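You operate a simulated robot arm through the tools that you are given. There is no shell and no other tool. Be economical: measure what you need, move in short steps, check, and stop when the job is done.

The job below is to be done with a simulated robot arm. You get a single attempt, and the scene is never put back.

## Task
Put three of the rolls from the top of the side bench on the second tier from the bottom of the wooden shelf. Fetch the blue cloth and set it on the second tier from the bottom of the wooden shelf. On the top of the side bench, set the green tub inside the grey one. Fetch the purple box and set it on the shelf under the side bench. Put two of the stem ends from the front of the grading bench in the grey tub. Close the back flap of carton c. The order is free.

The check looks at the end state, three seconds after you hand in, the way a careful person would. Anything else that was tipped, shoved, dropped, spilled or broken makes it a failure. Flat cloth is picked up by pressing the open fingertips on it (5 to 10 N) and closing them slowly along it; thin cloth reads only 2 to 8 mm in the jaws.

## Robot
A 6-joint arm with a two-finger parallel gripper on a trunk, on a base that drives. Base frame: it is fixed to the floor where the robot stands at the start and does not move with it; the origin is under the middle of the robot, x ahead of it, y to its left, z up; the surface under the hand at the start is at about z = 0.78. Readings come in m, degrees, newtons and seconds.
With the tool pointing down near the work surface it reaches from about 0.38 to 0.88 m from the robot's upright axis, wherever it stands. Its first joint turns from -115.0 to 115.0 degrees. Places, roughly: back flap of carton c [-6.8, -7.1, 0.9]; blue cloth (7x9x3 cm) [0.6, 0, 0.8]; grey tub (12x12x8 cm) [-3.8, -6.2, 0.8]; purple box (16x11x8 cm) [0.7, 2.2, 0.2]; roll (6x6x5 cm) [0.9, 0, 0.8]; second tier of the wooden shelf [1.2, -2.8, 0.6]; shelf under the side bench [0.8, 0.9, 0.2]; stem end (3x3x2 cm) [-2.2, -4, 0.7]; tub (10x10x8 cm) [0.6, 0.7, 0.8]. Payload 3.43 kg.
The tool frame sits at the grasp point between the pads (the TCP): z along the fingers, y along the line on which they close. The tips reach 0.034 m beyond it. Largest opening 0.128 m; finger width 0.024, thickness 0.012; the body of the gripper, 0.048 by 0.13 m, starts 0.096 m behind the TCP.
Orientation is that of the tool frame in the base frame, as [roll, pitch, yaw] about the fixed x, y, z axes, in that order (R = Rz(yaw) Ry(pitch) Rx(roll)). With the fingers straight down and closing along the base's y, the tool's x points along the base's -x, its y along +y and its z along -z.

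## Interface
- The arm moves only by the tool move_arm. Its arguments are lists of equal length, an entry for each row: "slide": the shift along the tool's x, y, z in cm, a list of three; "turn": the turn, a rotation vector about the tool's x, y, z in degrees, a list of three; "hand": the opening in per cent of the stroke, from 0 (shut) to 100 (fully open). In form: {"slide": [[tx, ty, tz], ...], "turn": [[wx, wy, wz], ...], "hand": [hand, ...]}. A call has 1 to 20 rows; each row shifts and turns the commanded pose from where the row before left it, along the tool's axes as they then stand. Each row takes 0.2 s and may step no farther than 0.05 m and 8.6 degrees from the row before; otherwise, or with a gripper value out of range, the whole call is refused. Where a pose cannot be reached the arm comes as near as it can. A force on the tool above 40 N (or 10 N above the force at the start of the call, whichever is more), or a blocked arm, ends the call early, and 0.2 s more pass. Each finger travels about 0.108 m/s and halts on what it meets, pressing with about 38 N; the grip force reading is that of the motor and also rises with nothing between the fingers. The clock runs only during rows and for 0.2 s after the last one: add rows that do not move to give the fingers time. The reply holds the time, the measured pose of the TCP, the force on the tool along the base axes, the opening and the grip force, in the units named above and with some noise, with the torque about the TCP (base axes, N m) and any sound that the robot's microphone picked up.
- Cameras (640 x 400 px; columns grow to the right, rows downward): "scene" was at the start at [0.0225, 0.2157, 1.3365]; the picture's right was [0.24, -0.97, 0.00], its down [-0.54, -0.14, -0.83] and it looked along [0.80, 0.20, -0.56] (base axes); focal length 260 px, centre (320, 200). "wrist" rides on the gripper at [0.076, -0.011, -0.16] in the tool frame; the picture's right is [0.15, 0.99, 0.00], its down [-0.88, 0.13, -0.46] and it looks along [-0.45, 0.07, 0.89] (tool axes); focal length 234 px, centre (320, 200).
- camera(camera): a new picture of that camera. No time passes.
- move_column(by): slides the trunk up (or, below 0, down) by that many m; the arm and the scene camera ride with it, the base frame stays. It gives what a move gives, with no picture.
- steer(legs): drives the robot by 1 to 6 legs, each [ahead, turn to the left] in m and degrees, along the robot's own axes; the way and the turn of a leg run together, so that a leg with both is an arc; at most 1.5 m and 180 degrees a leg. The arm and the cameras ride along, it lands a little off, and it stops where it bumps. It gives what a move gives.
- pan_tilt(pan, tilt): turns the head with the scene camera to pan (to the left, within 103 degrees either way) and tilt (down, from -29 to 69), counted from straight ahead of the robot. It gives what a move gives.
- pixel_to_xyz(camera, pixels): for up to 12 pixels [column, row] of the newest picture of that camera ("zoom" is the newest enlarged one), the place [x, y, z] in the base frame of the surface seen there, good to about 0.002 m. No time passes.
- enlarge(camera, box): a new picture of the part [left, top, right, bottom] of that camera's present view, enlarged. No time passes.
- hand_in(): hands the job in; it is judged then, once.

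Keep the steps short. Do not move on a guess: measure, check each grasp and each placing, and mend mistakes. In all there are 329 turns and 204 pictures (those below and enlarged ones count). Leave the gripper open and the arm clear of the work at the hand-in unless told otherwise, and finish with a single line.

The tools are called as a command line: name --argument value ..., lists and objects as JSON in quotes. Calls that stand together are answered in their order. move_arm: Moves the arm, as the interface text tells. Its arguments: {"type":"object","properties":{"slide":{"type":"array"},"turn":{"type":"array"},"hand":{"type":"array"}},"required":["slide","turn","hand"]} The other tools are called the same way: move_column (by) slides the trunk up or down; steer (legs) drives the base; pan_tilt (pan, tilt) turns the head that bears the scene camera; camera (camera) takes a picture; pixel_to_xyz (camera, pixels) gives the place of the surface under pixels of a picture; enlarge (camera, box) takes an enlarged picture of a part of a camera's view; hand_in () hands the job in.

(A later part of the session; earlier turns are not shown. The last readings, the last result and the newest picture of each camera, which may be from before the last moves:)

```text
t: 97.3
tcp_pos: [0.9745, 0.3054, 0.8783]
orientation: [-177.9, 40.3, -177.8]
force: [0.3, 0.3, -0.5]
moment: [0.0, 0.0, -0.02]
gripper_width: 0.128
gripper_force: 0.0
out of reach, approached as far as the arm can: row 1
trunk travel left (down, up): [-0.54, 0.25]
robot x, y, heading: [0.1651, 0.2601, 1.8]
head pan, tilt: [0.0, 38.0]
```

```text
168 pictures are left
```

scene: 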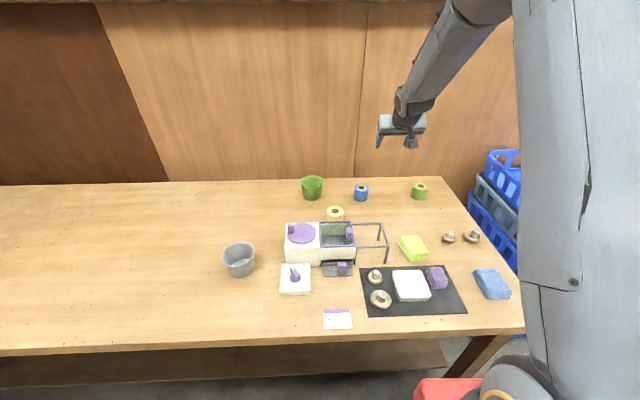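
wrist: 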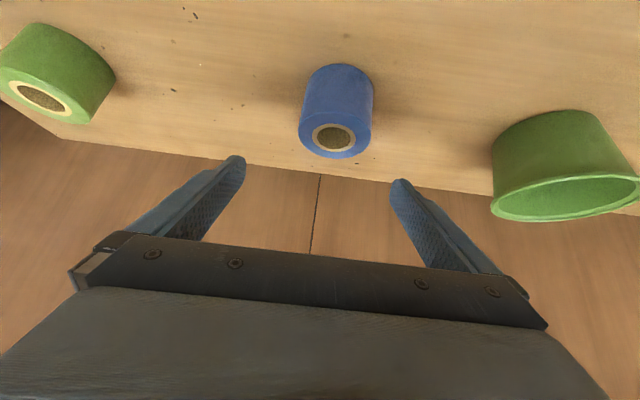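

Blue centre ≈ (0.966, 0.311). Small correction, then descend 0.061.

move_arm --slide '[[0.7, 0.6, -0.6], [0, 0, 0]]' --turn '[[0, 0, 0], [0, 0, 0]]' --hand '[100, 100]'

move_column --by -0.061

camera --camera "wrist"

```text
t: 97.9
tcp_pos: [0.9664, 0.3109, 0.8788]
orientation: [179.9, 40.9, -178.0]
force: [-0.5, -0.2, 0.2]
moment: [0.03, 0.01, 0.02]
gripper_width: 0.128
gripper_force: 0.0
trunk travel left (down, up): [-0.54, 0.25]
robot x, y, heading: [0.1688, 0.2588, 1.8]
head pan, tilt: [0.0, 38.0]
```

```text
t: 98.9
tcp_pos: [0.9649, 0.311, 0.8182]
orientation: [-180.0, 40.8, -178.0]
force: [-0.3, -0.3, 0.4]
moment: [-0.03, -0.01, 0.02]
gripper_width: 0.1281
gripper_force: 0.1
trunk travel left (down, up): [-0.479, 0.311]
robot x, y, heading: [0.1643, 0.2565, 1.8]
head pan, tilt: [0.0, 38.0]
```

```text
167 pictures are left
```

wrist: 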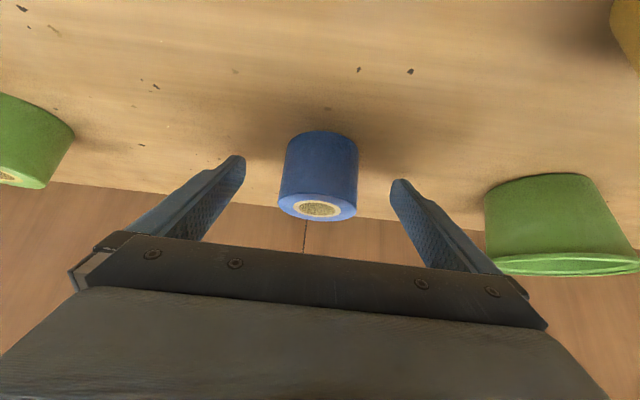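

Well centred. Close, then lift.

move_arm --slide '[[0, 0, 0], [0, 0, 0], [0, 0, 0], [0, 0, 0]]' --turn '[[0, 0, 0], [0, 0, 0], [0, 0, 0], [0, 0, 0]]' --hand '[60, 30, 30, 30]'

move_column --by 0.17

steer --legs '[[-0.5, 0]]'

camera --camera "wrist"

```text
t: 99.9
tcp_pos: [0.9652, 0.312, 0.8186]
orientation: [180.0, 40.8, -178.0]
force: [1.1, -0.3, 2.4]
moment: [0.08, 0.01, -0.02]
gripper_width: 0.0594
gripper_force: 37.9
trunk travel left (down, up): [-0.479, 0.311]
robot x, y, heading: [0.1661, 0.2593, 2.1]
head pan, tilt: [0.0, 38.0]
```

```text
t: 101.8
tcp_pos: [0.9649, 0.3116, 0.9873]
orientation: [-180.0, 40.8, -178.0]
force: [0.2, -0.5, -1.4]
moment: [0.02, -0.01, -0.03]
gripper_width: 0.0591
gripper_force: 38.2
trunk travel left (down, up): [-0.649, 0.141]
robot x, y, heading: [0.1689, 0.2607, 1.9]
head pan, tilt: [0.0, 38.0]
```

```text
t: 104.8
tcp_pos: [0.4718, 0.2939, 0.9881]
orientation: [-179.9, 40.9, -178.1]
force: [0.7, 0.8, -0.1]
moment: [0.0, -0.01, 0.01]
gripper_width: 0.0594
gripper_force: 38.1
trunk travel left (down, up): [-0.649, 0.141]
robot x, y, heading: [-0.3254, 0.2434, 1.5]
head pan, tilt: [0.0, 38.0]
```

```text
166 pictures are left
```

wrist: 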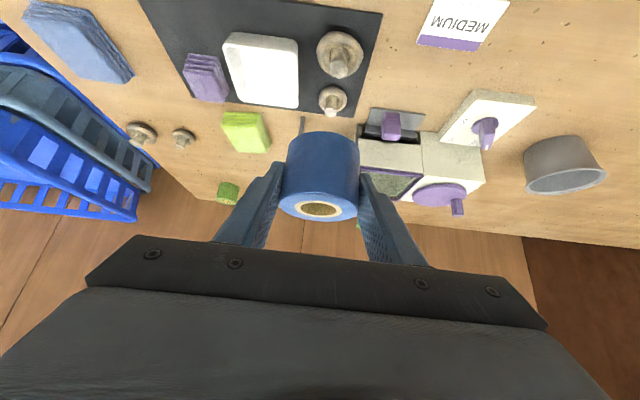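

Blue roll held. Drive to the shelf again.

steer --legs '[[0, -91.5], [1.06, 0], [1.06, 0], [1.06, 0], [0, 90]]'

move_column --by -0.335

pan_tilt --pan 0 --tilt 25

camera --camera "scene"

```text
t: 128.3
tcp_pos: [0.4894, -2.9354, 0.9886]
orientation: [180.0, 40.8, -178.8]
force: [0.5, 0.4, -0.3]
moment: [0.01, -0.03, 0.0]
gripper_width: 0.0589
gripper_force: 37.8
trunk travel left (down, up): [-0.649, 0.141]
robot x, y, heading: [-0.3071, -2.9782, 1.0]
head pan, tilt: [0.0, 38.0]
```

```text
t: 131.6
tcp_pos: [0.5499, -2.9345, 0.653]
orientation: [-179.9, 40.8, -178.8]
force: [-0.2, 0.1, -0.6]
moment: [-0.03, 0.0, 0.01]
gripper_width: 0.059
gripper_force: 38.0
trunk travel left (down, up): [-0.314, 0.476]
robot x, y, heading: [-0.3083, -2.9816, 0.9]
head pan, tilt: [0.0, 38.0]
```

```text
t: 132.3
tcp_pos: [0.5499, -2.9337, 0.6531]
orientation: [179.9, 40.8, -178.8]
force: [0.8, 0.3, -0.9]
moment: [0.03, -0.01, 0.02]
gripper_width: 0.0593
gripper_force: 38.2
trunk travel left (down, up): [-0.314, 0.476]
robot x, y, heading: [-0.3075, -2.976, 1.0]
head pan, tilt: [0.0, 25.0]
```

```text
165 pictures are left
```

scene: 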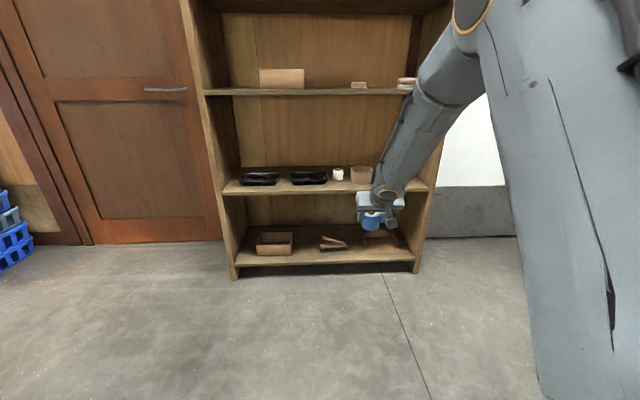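

Turn 3° left and approach part way.

steer --legs '[[0, 3], [0.36, 0]]'

camera --camera "wrist"

camera --camera "scene"

```text
t: 135.0
tcp_pos: [0.9021, -2.8782, 0.6541]
orientation: [180.0, 40.7, -176.5]
force: [-0.1, 0.2, -1.2]
moment: [-0.01, 0.04, -0.02]
gripper_width: 0.059
gripper_force: 37.9
trunk travel left (down, up): [-0.314, 0.476]
robot x, y, heading: [0.0458, -2.9545, 3.1]
head pan, tilt: [0.0, 25.0]
```

```text
164 pictures are left
```

wrist: 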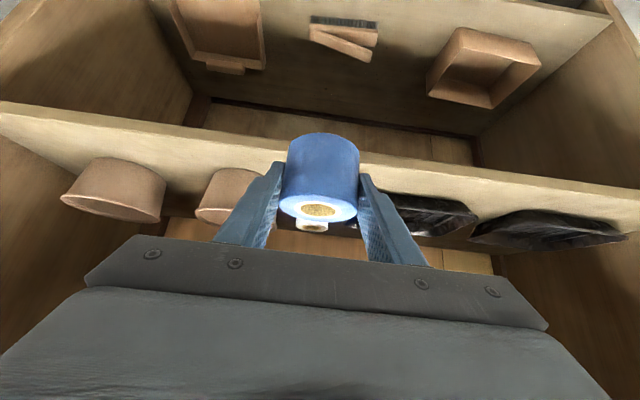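

```text
163 pictures are left
```

scene: 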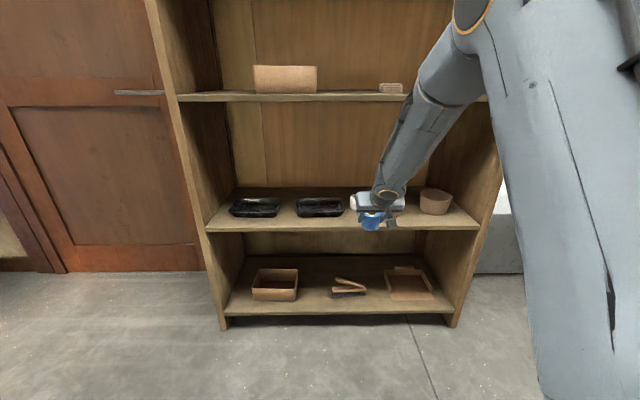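

move_arm --slide '[[0, 1.6, 0], [0, 0, 0]]' --turn '[[0, 0, 0], [0, 0, 0]]' --hand '[30, 30]'

steer --legs '[[0.15, 0]]'

camera --camera "wrist"

```text
t: 135.6
tcp_pos: [0.901, -2.8629, 0.6534]
orientation: [-180.0, 40.7, -176.6]
force: [0.1, -0.4, 0.5]
moment: [0.0, 0.04, -0.01]
gripper_width: 0.0592
gripper_force: 38.4
trunk travel left (down, up): [-0.314, 0.476]
robot x, y, heading: [0.0432, -2.9545, 3.2]
head pan, tilt: [0.0, 25.0]
```

```text
t: 137.0
tcp_pos: [1.0512, -2.8585, 0.6538]
orientation: [-179.9, 40.7, -176.7]
force: [0.8, -0.7, -0.4]
moment: [-0.02, 0.0, -0.05]
gripper_width: 0.0588
gripper_force: 38.3
trunk travel left (down, up): [-0.314, 0.476]
robot x, y, heading: [0.2003, -2.9485, 3.1]
head pan, tilt: [0.0, 25.0]
```

```text
162 pictures are left
```

wrist: 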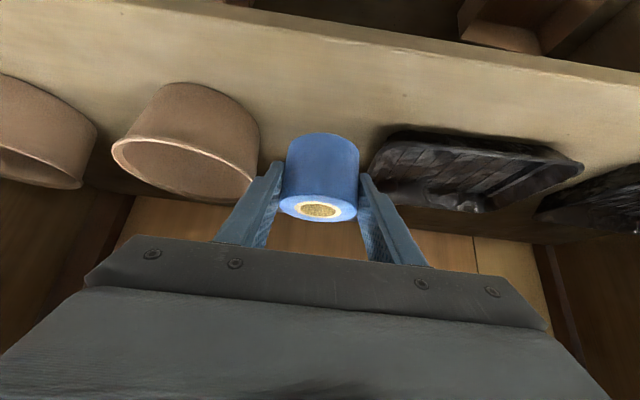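

Aligned. Lower onto the tier.

move_column --by -0.051

camera --camera "wrist"

```text
t: 137.9
tcp_pos: [1.0523, -2.8588, 0.6013]
orientation: [179.8, 40.8, -176.7]
force: [-0.1, 0.3, -0.8]
moment: [0.0, 0.0, -0.02]
gripper_width: 0.059
gripper_force: 38.1
trunk travel left (down, up): [-0.263, 0.527]
robot x, y, heading: [0.1986, -2.9485, 3.0]
head pan, tilt: [0.0, 25.0]
```

```text
161 pictures are left
```

wrist: 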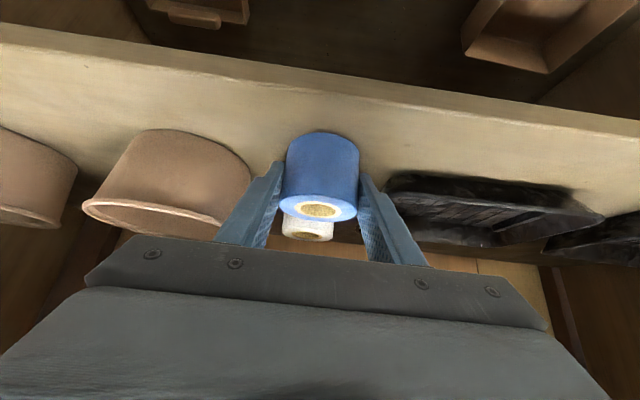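

move_column --by -0.003

move_arm --slide '[[0, 0, 0], [0, 0, 0], [0, 0, 0]]' --turn '[[0, 0, 0], [0, 0, 0], [0, 0, 0]]' --hand '[64, 64, 64]'

camera --camera "wrist"

```text
t: 138.4
tcp_pos: [1.0519, -2.8583, 0.5981]
orientation: [-179.9, 40.7, -176.8]
force: [-0.3, 0.4, -0.6]
moment: [0.0, 0.05, 0.02]
gripper_width: 0.059
gripper_force: 37.5
trunk travel left (down, up): [-0.26, 0.53]
robot x, y, heading: [0.1943, -2.9464, 2.8]
head pan, tilt: [0.0, 25.0]
```

```text
t: 139.2
tcp_pos: [1.052, -2.8585, 0.5987]
orientation: [-180.0, 40.8, -176.8]
force: [0.1, 0.1, -0.6]
moment: [0.02, -0.01, 0.0]
gripper_width: 0.0818
gripper_force: 0.1
trunk travel left (down, up): [-0.26, 0.53]
robot x, y, heading: [0.1978, -2.9468, 2.9]
head pan, tilt: [0.0, 25.0]
```

```text
160 pictures are left
```

wrist: 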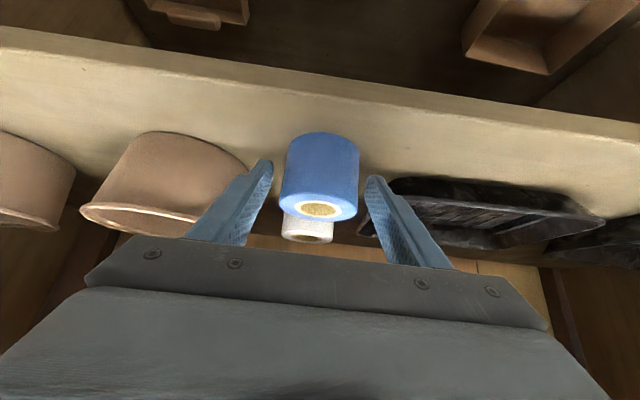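

Released. Raise, back off and check; also measure the gap between the trays.

move_column --by 0.08

steer --legs '[[-0.25, 0]]'

enlarge --camera "scene" --box '[180, 170, 420, 250]'

```text
t: 140.4
tcp_pos: [1.0525, -2.8584, 0.6783]
orientation: [179.9, 40.7, -176.7]
force: [1.1, -0.8, -0.3]
moment: [-0.03, 0.01, 0.01]
gripper_width: 0.082
gripper_force: 0.0
trunk travel left (down, up): [-0.34, 0.45]
robot x, y, heading: [0.1956, -2.9461, 2.9]
head pan, tilt: [0.0, 25.0]
```

```text
t: 142.2
tcp_pos: [0.8015, -2.8677, 0.6794]
orientation: [-180.0, 40.7, -176.4]
force: [-0.3, -0.5, 0.4]
moment: [-0.02, -0.01, 0.0]
gripper_width: 0.0818
gripper_force: 0.1
trunk travel left (down, up): [-0.34, 0.45]
robot x, y, heading: [-0.0536, -2.9632, 3.5]
head pan, tilt: [0.0, 25.0]
```

```text
2.67 times, centred on (300, 210) of scene
```

zoom: 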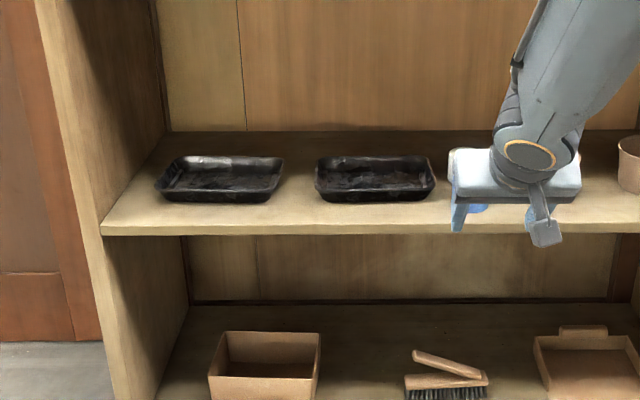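

pixel_to_xyz --camera "zoom" --pixels '[[268, 198], [283, 162], [317, 198], [317, 162], [300, 180], [300, 142], [300, 220], [430, 190], [160, 190], [220, 145], [380, 148], [120, 210]]'

```text
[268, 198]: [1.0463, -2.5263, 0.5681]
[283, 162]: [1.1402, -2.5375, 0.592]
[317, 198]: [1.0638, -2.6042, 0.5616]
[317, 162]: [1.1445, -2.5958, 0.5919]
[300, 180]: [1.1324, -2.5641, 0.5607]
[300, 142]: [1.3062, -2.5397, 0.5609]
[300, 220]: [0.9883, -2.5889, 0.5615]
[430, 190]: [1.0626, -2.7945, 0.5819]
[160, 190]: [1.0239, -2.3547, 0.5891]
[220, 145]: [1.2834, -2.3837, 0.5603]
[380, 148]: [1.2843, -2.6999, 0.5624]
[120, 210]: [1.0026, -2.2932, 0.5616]
```

The tray gap is only 6 cm, so the other items go in the free strip behind the trays (x≈1.18–1.30), using a steeper forward tilt. Return to the bench for the green roll.

steer --legs '[[-0.3, 0]]'

camera --camera "scene"

move_column --by 0.32

steer --legs '[[0, 88], [1.05, 0], [1.05, 0], [1.05, 0], [0, -86]]'

pan_tilt --pan 0 --tilt 38

camera --camera "scene"

```text
t: 144.3
tcp_pos: [0.5017, -2.8785, 0.6792]
orientation: [179.9, 40.7, -175.9]
force: [-0.6, 0.5, 0.1]
moment: [0.01, 0.01, 0.0]
gripper_width: 0.0817
gripper_force: 0.0
trunk travel left (down, up): [-0.34, 0.45]
robot x, y, heading: [-0.3564, -2.9776, 4.0]
head pan, tilt: [0.0, 25.0]
```

```text
158 pictures are left
```

scene: 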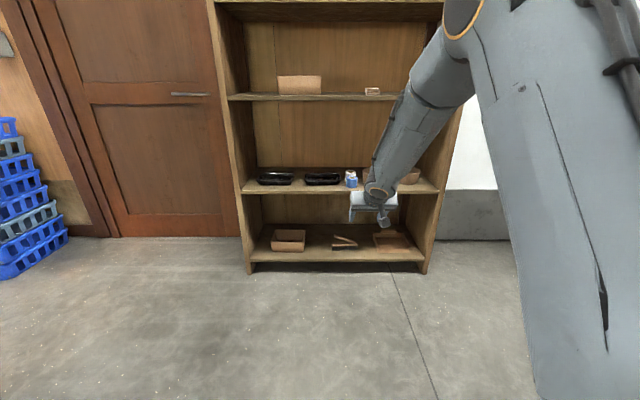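

```text
t: 147.4
tcp_pos: [0.5032, -2.8773, 0.999]
orientation: [-179.9, 40.7, -175.8]
force: [0.3, -0.5, -0.4]
moment: [0.02, -0.01, 0.01]
gripper_width: 0.0817
gripper_force: 0.0
trunk travel left (down, up): [-0.66, 0.13]
robot x, y, heading: [-0.3541, -2.9797, 4.1]
head pan, tilt: [0.0, 25.0]
```

```text
t: 170.2
tcp_pos: [0.4057, 0.2561, 0.9998]
orientation: [180.0, 40.7, -174.9]
force: [0.4, -0.6, -0.1]
moment: [0.01, 0.01, -0.01]
gripper_width: 0.0819
gripper_force: 0.0
trunk travel left (down, up): [-0.66, 0.13]
robot x, y, heading: [-0.4458, 0.1428, 4.8]
head pan, tilt: [0.0, 25.0]
```

```text
t: 170.9
tcp_pos: [0.4054, 0.2561, 0.9991]
orientation: [-180.0, 40.7, -175.1]
force: [-0.4, -0.4, -0.6]
moment: [0.01, -0.02, -0.03]
gripper_width: 0.0818
gripper_force: 0.1
trunk travel left (down, up): [-0.66, 0.13]
robot x, y, heading: [-0.4463, 0.1453, 4.9]
head pan, tilt: [0.0, 38.0]
```

```text
157 pictures are left
```

scene: 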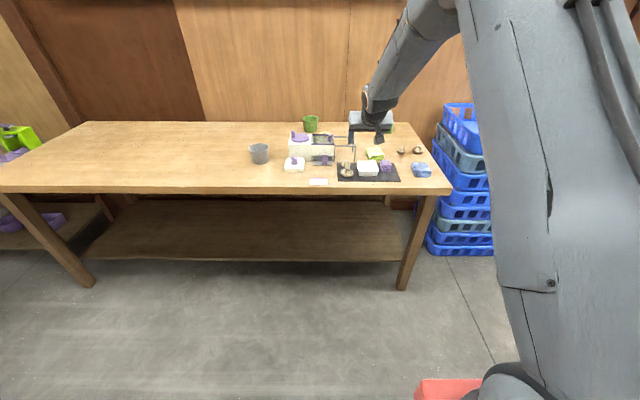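

Approach the bench, staying left of the leg.

steer --legs '[[0, 6], [0.48, 0], [0, -9]]'

move_column --by -0.1

move_arm --slide '[[0, -4, 0], [0, -4, 0], [0, -4, 0], [0, -4, 0], [0, 0, 0]]' --turn '[[0, -2.5, 0], [0, -2.5, 0], [0, -2.5, 0], [0, -1.5, 0], [0, 0, 0]]' --hand '[100, 100, 100, 100, 100]'

camera --camera "wrist"

```text
t: 175.0
tcp_pos: [0.8921, 0.2954, 0.9985]
orientation: [-179.9, 40.7, -178.5]
force: [-0.1, -1.2, 0.1]
moment: [-0.02, -0.02, -0.02]
gripper_width: 0.082
gripper_force: 0.1
trunk travel left (down, up): [-0.66, 0.13]
robot x, y, heading: [0.037, 0.2361, 1.6]
head pan, tilt: [0.0, 38.0]
```

```text
t: 176.3
tcp_pos: [0.892, 0.2955, 0.9002]
orientation: [179.8, 40.8, -178.6]
force: [-0.1, 0.2, 0.4]
moment: [0.03, -0.03, -0.03]
gripper_width: 0.0817
gripper_force: 0.1
trunk travel left (down, up): [-0.56, 0.23]
robot x, y, heading: [0.0348, 0.2294, 1.2]
head pan, tilt: [0.0, 38.0]
```

```text
t: 177.6
tcp_pos: [0.89, 0.1754, 0.8975]
orientation: [-176.4, 49.2, -173.0]
force: [1.0, -2.0, 1.1]
moment: [0.2, 0.1, -0.1]
gripper_width: 0.1282
gripper_force: 0.0
out of reach, approached as far as the arm can: row 2, 3
trunk travel left (down, up): [-0.56, 0.23]
robot x, y, heading: [0.0349, 0.2324, 1.1]
head pan, tilt: [0.0, 38.0]
```

```text
156 pictures are left
```

wrist: 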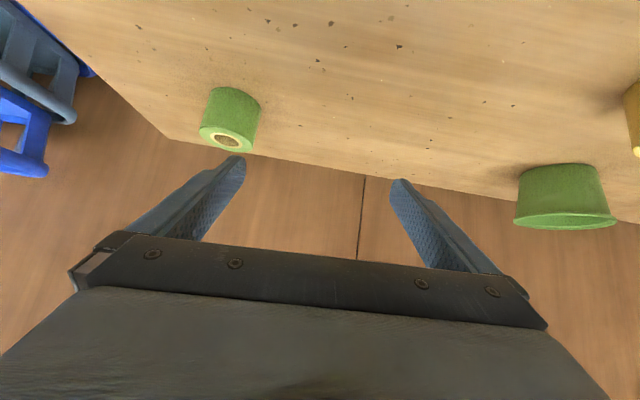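

Arm is over-stretched. Retract and straighten it, then drive closer.

move_arm --slide '[[2.0, 0, -2.3], [2.0, 0, -2.3], [0, 0, 0]]' --turn '[[0.9, 0, 2.3], [0.9, -1, 2.3], [0, 0, 0]]' --hand '[100, 100, 100]'

steer --legs '[[0.13, -3]]'

camera --camera "wrist"

```text
t: 178.3
tcp_pos: [0.8309, 0.1724, 0.8958]
orientation: [176.3, 50.5, 174.3]
force: [-0.1, 0.7, -0.9]
moment: [0.0, -0.01, 0.0]
gripper_width: 0.128
gripper_force: 0.1
trunk travel left (down, up): [-0.56, 0.23]
robot x, y, heading: [0.0363, 0.2295, 1.3]
head pan, tilt: [0.0, 38.0]
```

```text
t: 179.6
tcp_pos: [0.9586, 0.135, 0.8947]
orientation: [176.2, 50.5, 171.7]
force: [0.0, 0.1, -0.1]
moment: [-0.02, 0.03, 0.01]
gripper_width: 0.1282
gripper_force: 0.1
trunk travel left (down, up): [-0.56, 0.23]
robot x, y, heading: [0.1657, 0.2334, -1.3]
head pan, tilt: [0.0, 38.0]
```

```text
155 pictures are left
```

wrist: 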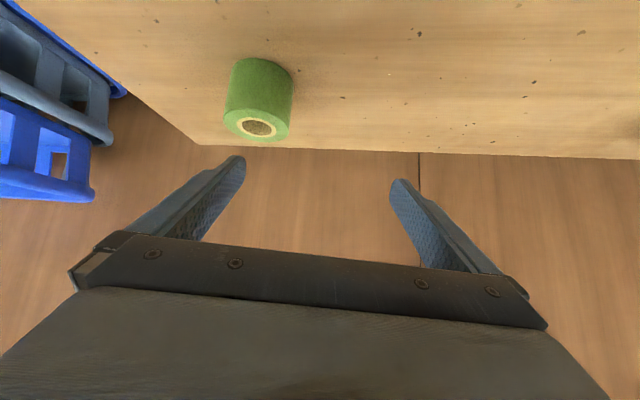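

move_arm --slide '[[-0.8, -3, 1.0], [-0.8, -3, 1.0], [0, 0, 0]]' --turn '[[1.9, 0, 0], [1.9, 0, 0], [0, 0, 0]]' --hand '[100, 100, 100]'

camera --camera "wrist"

```text
t: 180.4
tcp_pos: [0.9795, 0.0708, 0.8932]
orientation: [-179.9, 50.5, 171.7]
force: [0.4, 1.1, 0.1]
moment: [0.02, -0.02, 0.0]
gripper_width: 0.128
gripper_force: 0.0
trunk travel left (down, up): [-0.56, 0.23]
robot x, y, heading: [0.1683, 0.2332, -1.7]
head pan, tilt: [0.0, 38.0]
```

```text
154 pictures are left
```

wrist: 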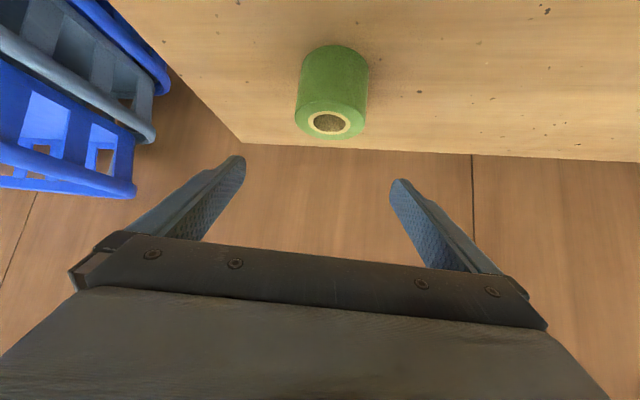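

Aligned over the green roll; lower 0.075.

move_column --by -0.075

camera --camera "wrist"

```text
t: 181.6
tcp_pos: [0.9781, 0.0724, 0.8176]
orientation: [180.0, 50.4, 171.5]
force: [0.4, -0.5, -0.6]
moment: [0.0, 0.0, 0.02]
gripper_width: 0.128
gripper_force: 0.1
trunk travel left (down, up): [-0.485, 0.305]
robot x, y, heading: [0.1686, 0.2313, -1.3]
head pan, tilt: [0.0, 38.0]
```

```text
153 pictures are left
```

wrist: 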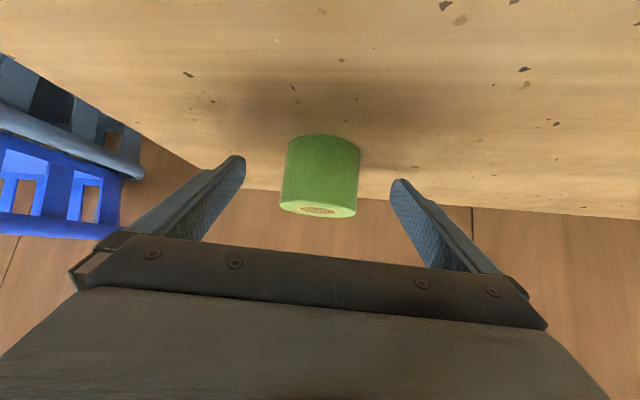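

Close, lift, back off.

move_arm --slide '[[0, 0, 0], [0, 0, 0], [0, 0, 0], [0, 0, 0]]' --turn '[[0, 0, 0], [0, 0, 0], [0, 0, 0], [0, 0, 0]]' --hand '[60, 30, 30, 30]'

move_column --by 0.17

steer --legs '[[-0.47, 0]]'

camera --camera "wrist"

```text
t: 182.6
tcp_pos: [0.978, 0.0728, 0.8185]
orientation: [179.9, 50.5, 171.7]
force: [-0.7, 0.1, -0.3]
moment: [-0.04, -0.01, 0.0]
gripper_width: 0.0587
gripper_force: 38.2
trunk travel left (down, up): [-0.485, 0.305]
robot x, y, heading: [0.1637, 0.2352, -1.6]
head pan, tilt: [0.0, 38.0]
```

```text
t: 184.5
tcp_pos: [0.9777, 0.0733, 0.9873]
orientation: [180.0, 50.5, 171.6]
force: [-0.2, 0.2, -0.8]
moment: [-0.02, 0.02, 0.01]
gripper_width: 0.0588
gripper_force: 38.0
trunk travel left (down, up): [-0.655, 0.135]
robot x, y, heading: [0.1643, 0.2337, -1.4]
head pan, tilt: [0.0, 38.0]
```

```text
t: 187.3
tcp_pos: [0.5132, 0.0818, 0.9878]
orientation: [180.0, 50.6, 171.3]
force: [-0.4, -1.1, -0.9]
moment: [0.0, 0.02, 0.0]
gripper_width: 0.0588
gripper_force: 37.9
trunk travel left (down, up): [-0.655, 0.135]
robot x, y, heading: [-0.2971, 0.2433, -1.7]
head pan, tilt: [0.0, 38.0]
```

```text
152 pictures are left
```

wrist: 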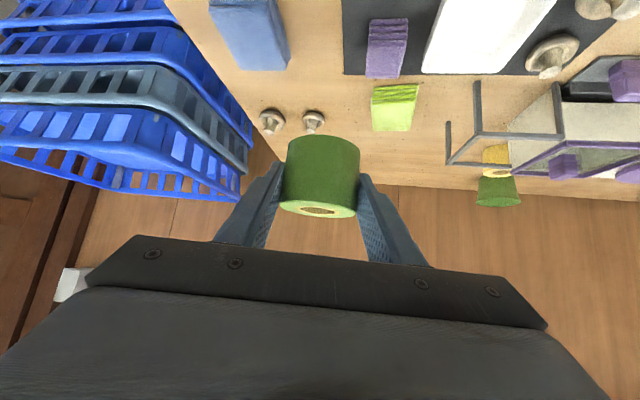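

steer --legs '[[0, -88], [1.02, 0], [1.02, 0], [1.03, 0], [0, 101]]'

move_column --by -0.325

pan_tilt --pan 0 --tilt 25

camera --camera "scene"

```text
t: 210.4
tcp_pos: [0.5362, -2.7885, 0.9883]
orientation: [180.0, 50.5, -174.6]
force: [-0.2, 0.2, -1.5]
moment: [-0.02, 0.05, 0.0]
gripper_width: 0.059
gripper_force: 38.0
trunk travel left (down, up): [-0.655, 0.135]
robot x, y, heading: [-0.294, -2.8225, 12.5]
head pan, tilt: [0.0, 38.0]
```

```text
t: 213.6
tcp_pos: [0.5359, -2.7885, 0.664]
orientation: [179.9, 50.4, -174.7]
force: [-0.1, -0.3, -0.2]
moment: [-0.02, -0.01, -0.01]
gripper_width: 0.0586
gripper_force: 37.6
trunk travel left (down, up): [-0.33, 0.46]
robot x, y, heading: [-0.2902, -2.8268, 12.4]
head pan, tilt: [0.0, 38.0]
```

```text
t: 214.3
tcp_pos: [0.5366, -2.7903, 0.6639]
orientation: [179.9, 50.6, -174.6]
force: [-1.0, 0.2, -1.3]
moment: [-0.01, -0.01, 0.04]
gripper_width: 0.0591
gripper_force: 38.0
trunk travel left (down, up): [-0.33, 0.46]
robot x, y, heading: [-0.2889, -2.8273, 12.4]
head pan, tilt: [0.0, 25.0]
```

```text
151 pictures are left
```

scene: 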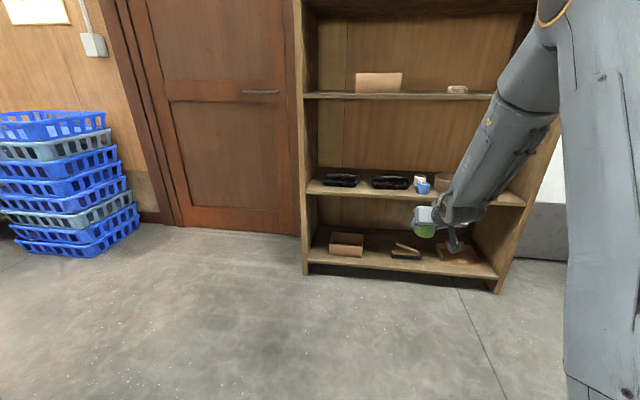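

Drive in part way along heading 12.4°.

steer --legs '[[0.45, 0]]'

camera --camera "wrist"

camera --camera "scene"

```text
t: 217.0
tcp_pos: [0.9706, -2.6895, 0.6635]
orientation: [179.9, 50.5, -174.4]
force: [-0.1, 0.8, -1.4]
moment: [0.01, 0.0, -0.02]
gripper_width: 0.0588
gripper_force: 38.3
trunk travel left (down, up): [-0.33, 0.46]
robot x, y, heading: [0.1444, -2.7289, 12.8]
head pan, tilt: [0.0, 25.0]
```

```text
150 pictures are left
```

wrist: 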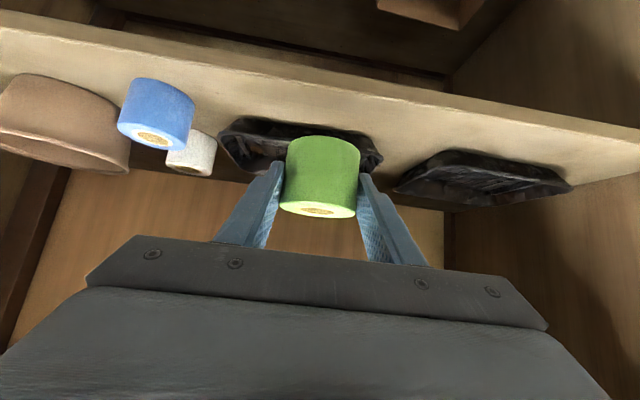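

```text
149 pictures are left
```

scene: 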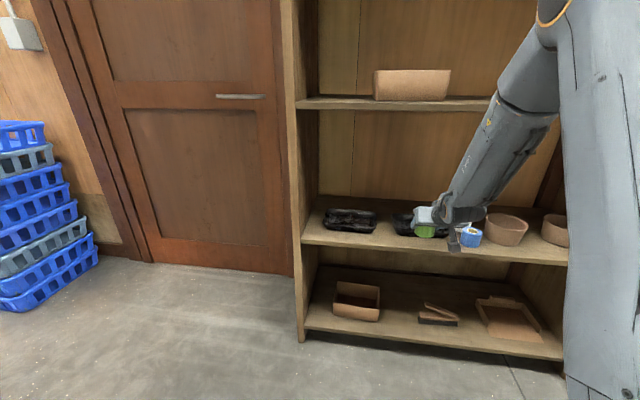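

Check forearm clearance to the third tier.

pixel_to_xyz --camera "scene" --pixels '[[515, 100], [500, 110], [490, 130], [470, 165], [450, 195], [470, 103], [415, 218]]'

```text
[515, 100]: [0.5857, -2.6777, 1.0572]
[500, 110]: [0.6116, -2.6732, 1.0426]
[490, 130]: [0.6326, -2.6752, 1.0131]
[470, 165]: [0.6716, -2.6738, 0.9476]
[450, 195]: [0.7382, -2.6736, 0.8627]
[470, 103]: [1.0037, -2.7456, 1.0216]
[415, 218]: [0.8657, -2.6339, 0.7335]
```

pixel_to_xyz --camera "wrist" --pixels '[[245, 175], [378, 163], [300, 122], [265, 172], [550, 190], [480, 198]]'

move_column --by -0.016

steer --legs '[[0.15, 0]]'

camera --camera "scene"

camera --camera "wrist"

```text
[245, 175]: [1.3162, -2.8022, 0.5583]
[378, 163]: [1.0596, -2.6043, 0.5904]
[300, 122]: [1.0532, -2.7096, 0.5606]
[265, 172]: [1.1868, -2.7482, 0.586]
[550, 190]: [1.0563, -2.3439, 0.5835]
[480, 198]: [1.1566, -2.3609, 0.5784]
```

```text
t: 217.7
tcp_pos: [0.9714, -2.6891, 0.647]
orientation: [179.9, 50.5, -174.5]
force: [-0.1, 1.1, -0.4]
moment: [-0.02, 0.02, 0.0]
gripper_width: 0.0584
gripper_force: 38.0
trunk travel left (down, up): [-0.314, 0.476]
robot x, y, heading: [0.1425, -2.7273, 12.7]
head pan, tilt: [0.0, 25.0]
```

```text
t: 219.0
tcp_pos: [1.1117, -2.6577, 0.6472]
orientation: [179.9, 50.5, -174.3]
force: [-0.4, 0.0, -1.6]
moment: [0.01, -0.02, -0.01]
gripper_width: 0.0587
gripper_force: 38.1
trunk travel left (down, up): [-0.314, 0.476]
robot x, y, heading: [0.2846, -2.6996, 12.5]
head pan, tilt: [0.0, 25.0]
```

```text
148 pictures are left
```

scene: 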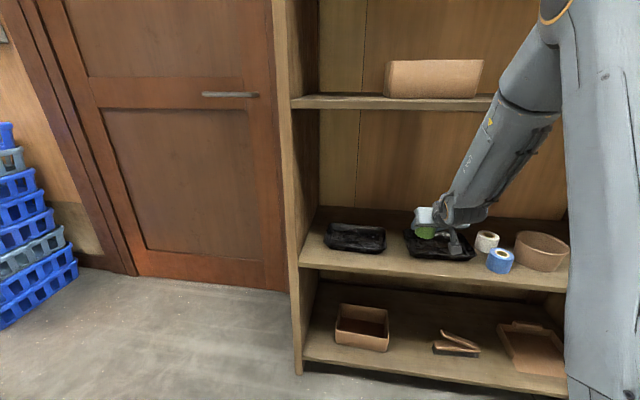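

```text
147 pictures are left
```

wrist: 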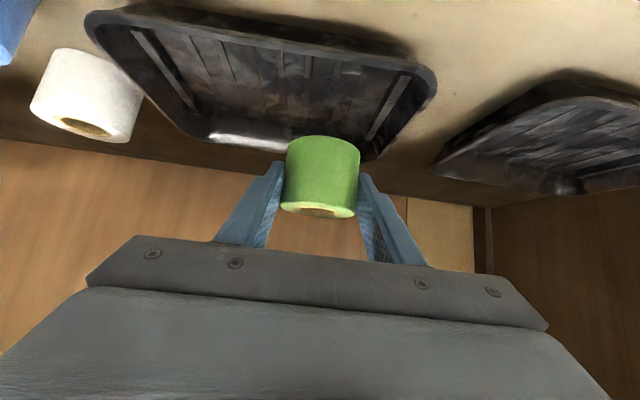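

pixel_to_xyz --camera "scene" --pixels '[[502, 103], [498, 95], [492, 125], [505, 100], [486, 97], [475, 150]]'

pixel_to_xyz --camera "wrist" --pixels '[[230, 140], [370, 160], [110, 142], [240, 200], [560, 188], [460, 210]]'

```text
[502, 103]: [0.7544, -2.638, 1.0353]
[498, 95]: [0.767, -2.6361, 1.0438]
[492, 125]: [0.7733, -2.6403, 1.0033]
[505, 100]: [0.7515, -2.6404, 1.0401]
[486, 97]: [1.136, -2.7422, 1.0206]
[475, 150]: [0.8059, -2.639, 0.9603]
```

```text
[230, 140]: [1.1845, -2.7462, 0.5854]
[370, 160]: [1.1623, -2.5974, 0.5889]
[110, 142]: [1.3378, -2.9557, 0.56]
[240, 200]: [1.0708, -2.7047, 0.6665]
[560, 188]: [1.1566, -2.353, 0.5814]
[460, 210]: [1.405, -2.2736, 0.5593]
```

Clearance is adequate. Go in another 0.135.

steer --legs '[[0.135, 0]]'

camera --camera "wrist"

camera --camera "scene"

```text
t: 220.3
tcp_pos: [1.2443, -2.6273, 0.6473]
orientation: [179.9, 50.4, -174.3]
force: [0.4, 0.3, -1.2]
moment: [0.01, 0.03, 0.0]
gripper_width: 0.0586
gripper_force: 37.8
trunk travel left (down, up): [-0.314, 0.476]
robot x, y, heading: [0.4168, -2.6691, 12.5]
head pan, tilt: [0.0, 25.0]
```

```text
146 pictures are left
```

wrist: 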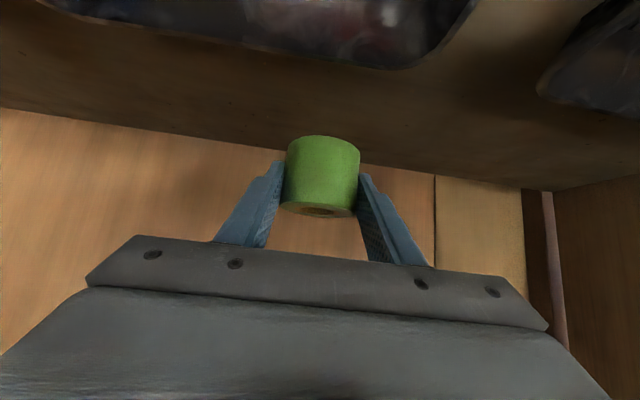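

```text
145 pictures are left
```

scene: 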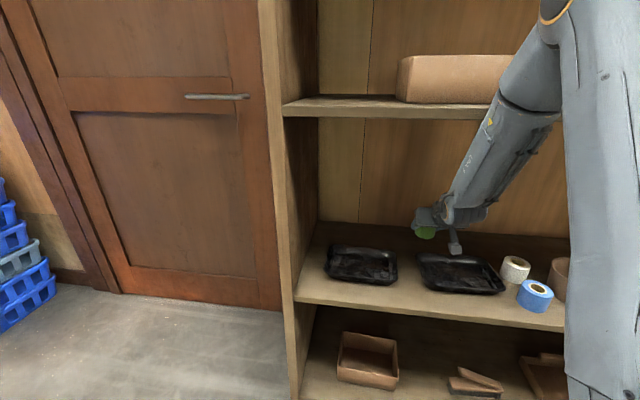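

pixel_to_xyz --camera "scene" --pixels '[[456, 251], [454, 240], [425, 232], [440, 258]]'

move_column --by -0.04

camera --camera "scene"

```text
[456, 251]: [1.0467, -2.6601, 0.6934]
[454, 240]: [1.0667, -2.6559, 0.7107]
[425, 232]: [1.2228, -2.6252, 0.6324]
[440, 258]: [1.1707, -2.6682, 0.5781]
```

```text
t: 221.1
tcp_pos: [1.2447, -2.6277, 0.6085]
orientation: [179.9, 50.6, -174.3]
force: [-0.3, 0.1, -1.0]
moment: [0.05, 0.05, 0.03]
gripper_width: 0.059
gripper_force: 37.9
trunk travel left (down, up): [-0.274, 0.516]
robot x, y, heading: [0.4184, -2.6698, 12.6]
head pan, tilt: [0.0, 25.0]
```

```text
144 pictures are left
```

scene: 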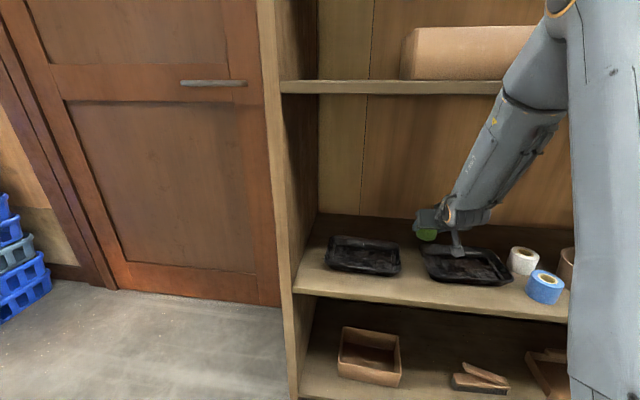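

Lower the last 9 mm and release.

move_column --by -0.009

move_arm --slide '[[0, 0, 0], [0, 0, 0], [0, 0, 0]]' --turn '[[0, 0, 0], [0, 0, 0], [0, 0, 0]]' --hand '[66, 66, 66]'

camera --camera "wrist"

```text
t: 221.7
tcp_pos: [1.244, -2.6274, 0.5988]
orientation: [179.9, 50.5, -174.4]
force: [1.1, 0.7, 0.6]
moment: [-0.08, -0.06, 0.01]
gripper_width: 0.0591
gripper_force: 38.2
trunk travel left (down, up): [-0.265, 0.525]
robot x, y, heading: [0.4162, -2.6649, 12.5]
head pan, tilt: [0.0, 25.0]
```

```text
t: 222.5
tcp_pos: [1.2438, -2.6273, 0.5982]
orientation: [179.8, 50.5, -174.5]
force: [0.2, 0.2, -0.2]
moment: [0.0, 0.0, 0.0]
gripper_width: 0.0844
gripper_force: 0.1
trunk travel left (down, up): [-0.265, 0.525]
robot x, y, heading: [0.4185, -2.6693, 12.8]
head pan, tilt: [0.0, 25.0]
```

```text
143 pictures are left
```

wrist: 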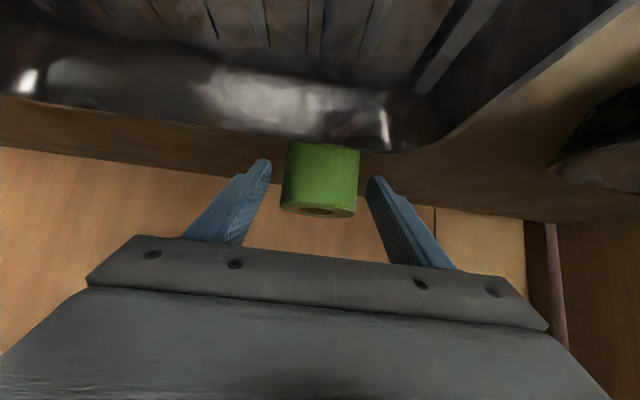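

Released upright. Raise 5 cm and back out.

move_column --by 0.05

steer --legs '[[-0.4, 0]]'

camera --camera "scene"

```text
t: 223.4
tcp_pos: [1.245, -2.6282, 0.6474]
orientation: [179.8, 50.6, -174.4]
force: [-0.9, -0.1, 0.3]
moment: [0.02, 0.04, 0.03]
gripper_width: 0.0846
gripper_force: 0.0
trunk travel left (down, up): [-0.315, 0.475]
robot x, y, heading: [0.4164, -2.667, 12.7]
head pan, tilt: [0.0, 25.0]
```

```text
t: 225.9
tcp_pos: [0.8644, -2.7119, 0.648]
orientation: [179.8, 50.5, -174.2]
force: [0.4, 0.6, 0.6]
moment: [0.04, -0.01, -0.01]
gripper_width: 0.0844
gripper_force: 0.0
trunk travel left (down, up): [-0.315, 0.475]
robot x, y, heading: [0.0362, -2.7514, 12.9]
head pan, tilt: [0.0, 25.0]
```

```text
142 pictures are left
```

scene: 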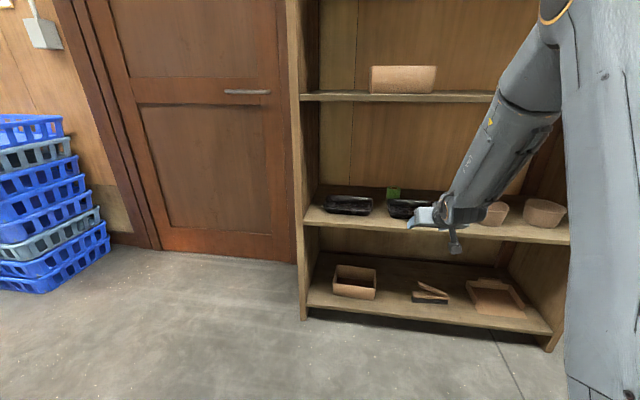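

Green roll is in place; all three rolls done. Return for the blue cloth.

steer --legs '[[-0.35, 0]]'

move_column --by 0.34

steer --legs '[[0, 77], [0.97, 0], [0.97, 0], [0.97, 0], [0, -86]]'

pan_tilt --pan 0 --tilt 38

camera --camera "scene"

camera --camera "wrist"

```text
t: 228.2
tcp_pos: [0.521, -2.7945, 0.6488]
orientation: [179.8, 50.5, -174.7]
force: [-0.4, 0.6, 0.3]
moment: [-0.01, 0.0, 0.0]
gripper_width: 0.0845
gripper_force: 0.1
trunk travel left (down, up): [-0.315, 0.475]
robot x, y, heading: [-0.3079, -2.8332, 12.4]
head pan, tilt: [0.0, 25.0]
```

```text
t: 231.5
tcp_pos: [0.5207, -2.7943, 0.9873]
orientation: [179.8, 50.4, -174.7]
force: [0.6, -0.3, -0.3]
moment: [-0.02, 0.02, 0.01]
gripper_width: 0.0842
gripper_force: 0.1
trunk travel left (down, up): [-0.655, 0.135]
robot x, y, heading: [-0.3066, -2.8304, 12.5]
head pan, tilt: [0.0, 25.0]
```

```text
t: 252.9
tcp_pos: [0.6742, -0.0453, 0.9888]
orientation: [179.8, 50.5, 172.2]
force: [0.1, 0.4, 0.1]
moment: [0.02, 0.0, -0.02]
gripper_width: 0.0843
gripper_force: 0.0
trunk travel left (down, up): [-0.655, 0.135]
robot x, y, heading: [-0.1401, 0.1086, -1.0]
head pan, tilt: [0.0, 25.0]
```

```text
t: 253.7
tcp_pos: [0.6736, -0.0455, 0.9888]
orientation: [179.8, 50.5, 172.2]
force: [-0.3, 0.8, 0.0]
moment: [0.01, 0.01, -0.01]
gripper_width: 0.0846
gripper_force: 0.0
trunk travel left (down, up): [-0.655, 0.135]
robot x, y, heading: [-0.1384, 0.1079, -1.0]
head pan, tilt: [0.0, 38.0]
```

```text
141 pictures are left
```

scene: 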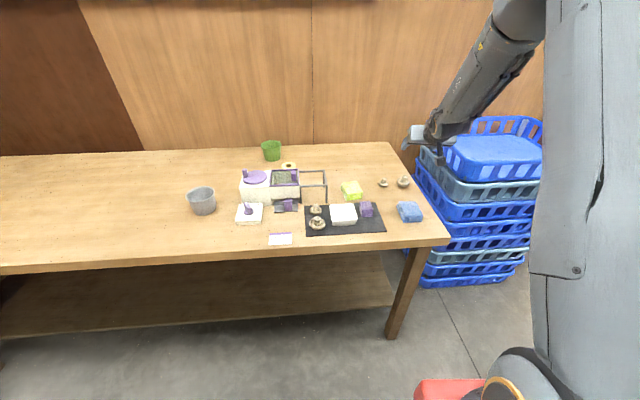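

```text
140 pictures are left
```

wrist: 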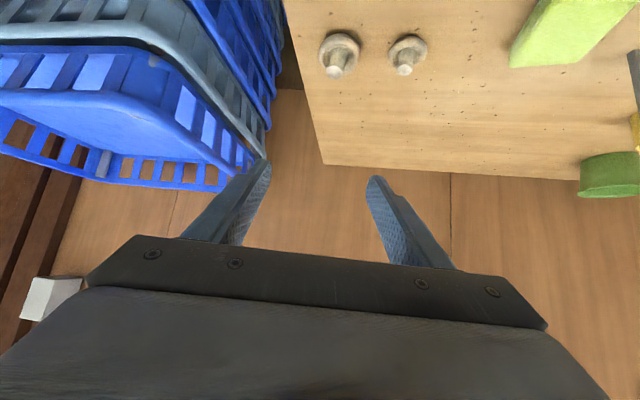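

Enlarge the cloth and measure its corners.

enlarge --camera "scene" --box '[370, 165, 450, 245]'

pixel_to_xyz --camera "scene" --pixels '[[400, 203], [416, 203], [422, 215], [403, 217], [410, 208], [404, 222]]'

```text
5.00 times, centred on (410, 205) of scene
```

zoom: 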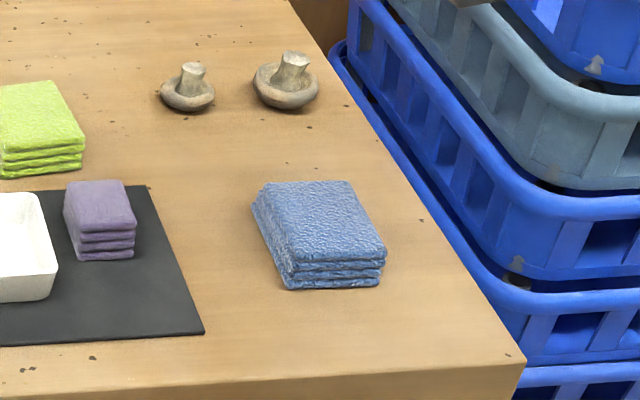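

```text
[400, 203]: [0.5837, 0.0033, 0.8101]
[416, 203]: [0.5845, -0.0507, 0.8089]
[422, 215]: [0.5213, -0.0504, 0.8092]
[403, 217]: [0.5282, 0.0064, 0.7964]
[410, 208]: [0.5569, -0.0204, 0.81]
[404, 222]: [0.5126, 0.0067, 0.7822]
```

pixel_to_xyz --camera "zoom" --pixels '[[265, 186], [346, 183], [383, 248], [290, 262], [310, 220], [255, 205], [300, 288], [380, 285]]'

```text
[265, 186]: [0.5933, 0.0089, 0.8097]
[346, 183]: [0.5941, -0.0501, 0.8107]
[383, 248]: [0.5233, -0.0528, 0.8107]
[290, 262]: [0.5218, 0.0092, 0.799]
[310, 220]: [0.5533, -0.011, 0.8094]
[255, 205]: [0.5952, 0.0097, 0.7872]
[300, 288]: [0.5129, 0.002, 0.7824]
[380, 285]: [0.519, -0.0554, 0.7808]
```

Cloth centre (0.556,-0.022), 6.5 cm wide in y, z 0.78–0.81. Back the base 13.5 cm, square the tool and open fully.

steer --legs '[[-0.135, 0]]'

move_arm --slide '[[0, 1, 0], [0, 1, 0], [0, 0, 0]]' --turn '[[-3.1, 0, -2.5], [-3.1, 0, -2.5], [0, 0, 0]]' --hand '[100, 100, 100]'

move_column --by -0.1

camera --camera "wrist"

```text
t: 255.0
tcp_pos: [0.5391, -0.0422, 0.9891]
orientation: [179.8, 50.5, 172.3]
force: [1.1, -0.3, -0.6]
moment: [0.01, 0.02, 0.01]
gripper_width: 0.0843
gripper_force: 0.0
trunk travel left (down, up): [-0.655, 0.135]
robot x, y, heading: [-0.2745, 0.1092, -0.7]
head pan, tilt: [0.0, 38.0]
```

```text
t: 255.8
tcp_pos: [0.5403, -0.024, 0.988]
orientation: [179.7, 50.4, -179.9]
force: [-0.3, -0.3, 0.1]
moment: [0.0, 0.0, 0.01]
gripper_width: 0.128
gripper_force: 0.0
trunk travel left (down, up): [-0.655, 0.135]
robot x, y, heading: [-0.2748, 0.1114, -0.8]
head pan, tilt: [0.0, 38.0]
```

```text
t: 257.1
tcp_pos: [0.5417, -0.0227, 0.8889]
orientation: [179.7, 50.5, -179.7]
force: [-0.1, 0.2, -0.4]
moment: [0.0, 0.0, 0.01]
gripper_width: 0.1279
gripper_force: 0.0
trunk travel left (down, up): [-0.555, 0.235]
robot x, y, heading: [-0.2724, 0.1074, -0.8]
head pan, tilt: [0.0, 38.0]
```

```text
138 pictures are left
```

wrist: 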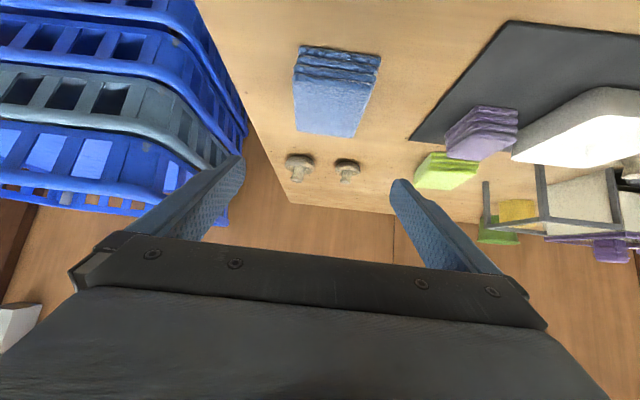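

Lower 0.074 to straddle the cloth.

move_column --by -0.074

camera --camera "wrist"

```text
t: 258.2
tcp_pos: [0.5398, -0.0218, 0.8145]
orientation: [179.8, 50.5, -180.0]
force: [0.7, 0.4, 0.5]
moment: [-0.01, -0.02, -0.02]
gripper_width: 0.128
gripper_force: 0.0
trunk travel left (down, up): [-0.481, 0.309]
robot x, y, heading: [-0.2722, 0.1055, -0.6]
head pan, tilt: [0.0, 38.0]
```

```text
137 pictures are left
```

wrist: 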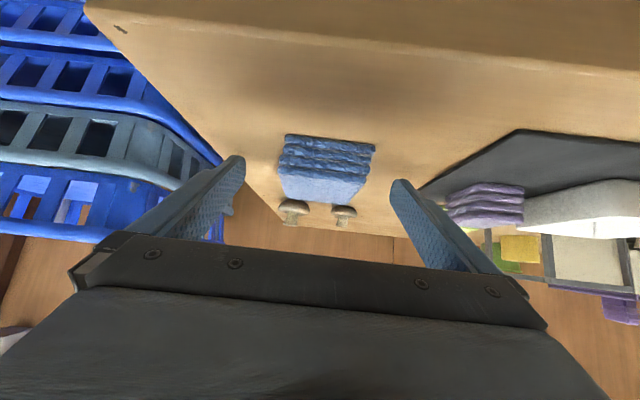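

Close slowly on the cloth.

move_arm --slide '[[0, 0.2, 0], [0, 0, 0], [0, 0, 0], [0, 0, 0], [0, 0, 0], [0, 0, 0], [0, 0, 0]]' --turn '[[0, 0, 0], [0, 0, 0], [0, 0, 0], [0, 0, 0], [0, 0, 0], [0, 0, 0], [0, 0, 0]]' --hand '[80, 65, 55, 45, 35, 30, 30]'

camera --camera "wrist"

```text
t: 259.9
tcp_pos: [0.5419, -0.02, 0.8152]
orientation: [179.8, 50.5, -179.9]
force: [-0.1, -1.6, -0.6]
moment: [0.01, 0.01, 0.06]
gripper_width: 0.0639
gripper_force: 38.1
trunk travel left (down, up): [-0.481, 0.309]
robot x, y, heading: [-0.2755, 0.1074, -0.6]
head pan, tilt: [0.0, 38.0]
```

```text
136 pictures are left
```

wrist: 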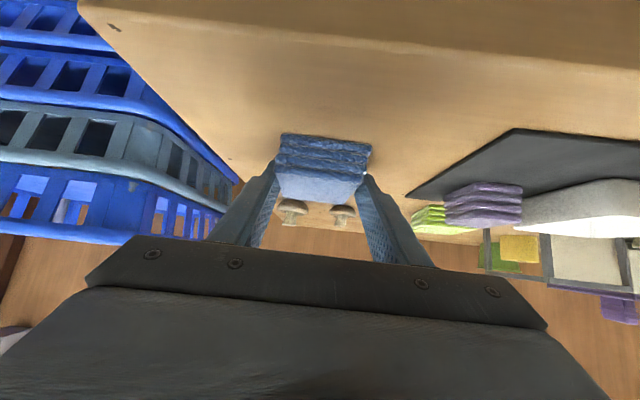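

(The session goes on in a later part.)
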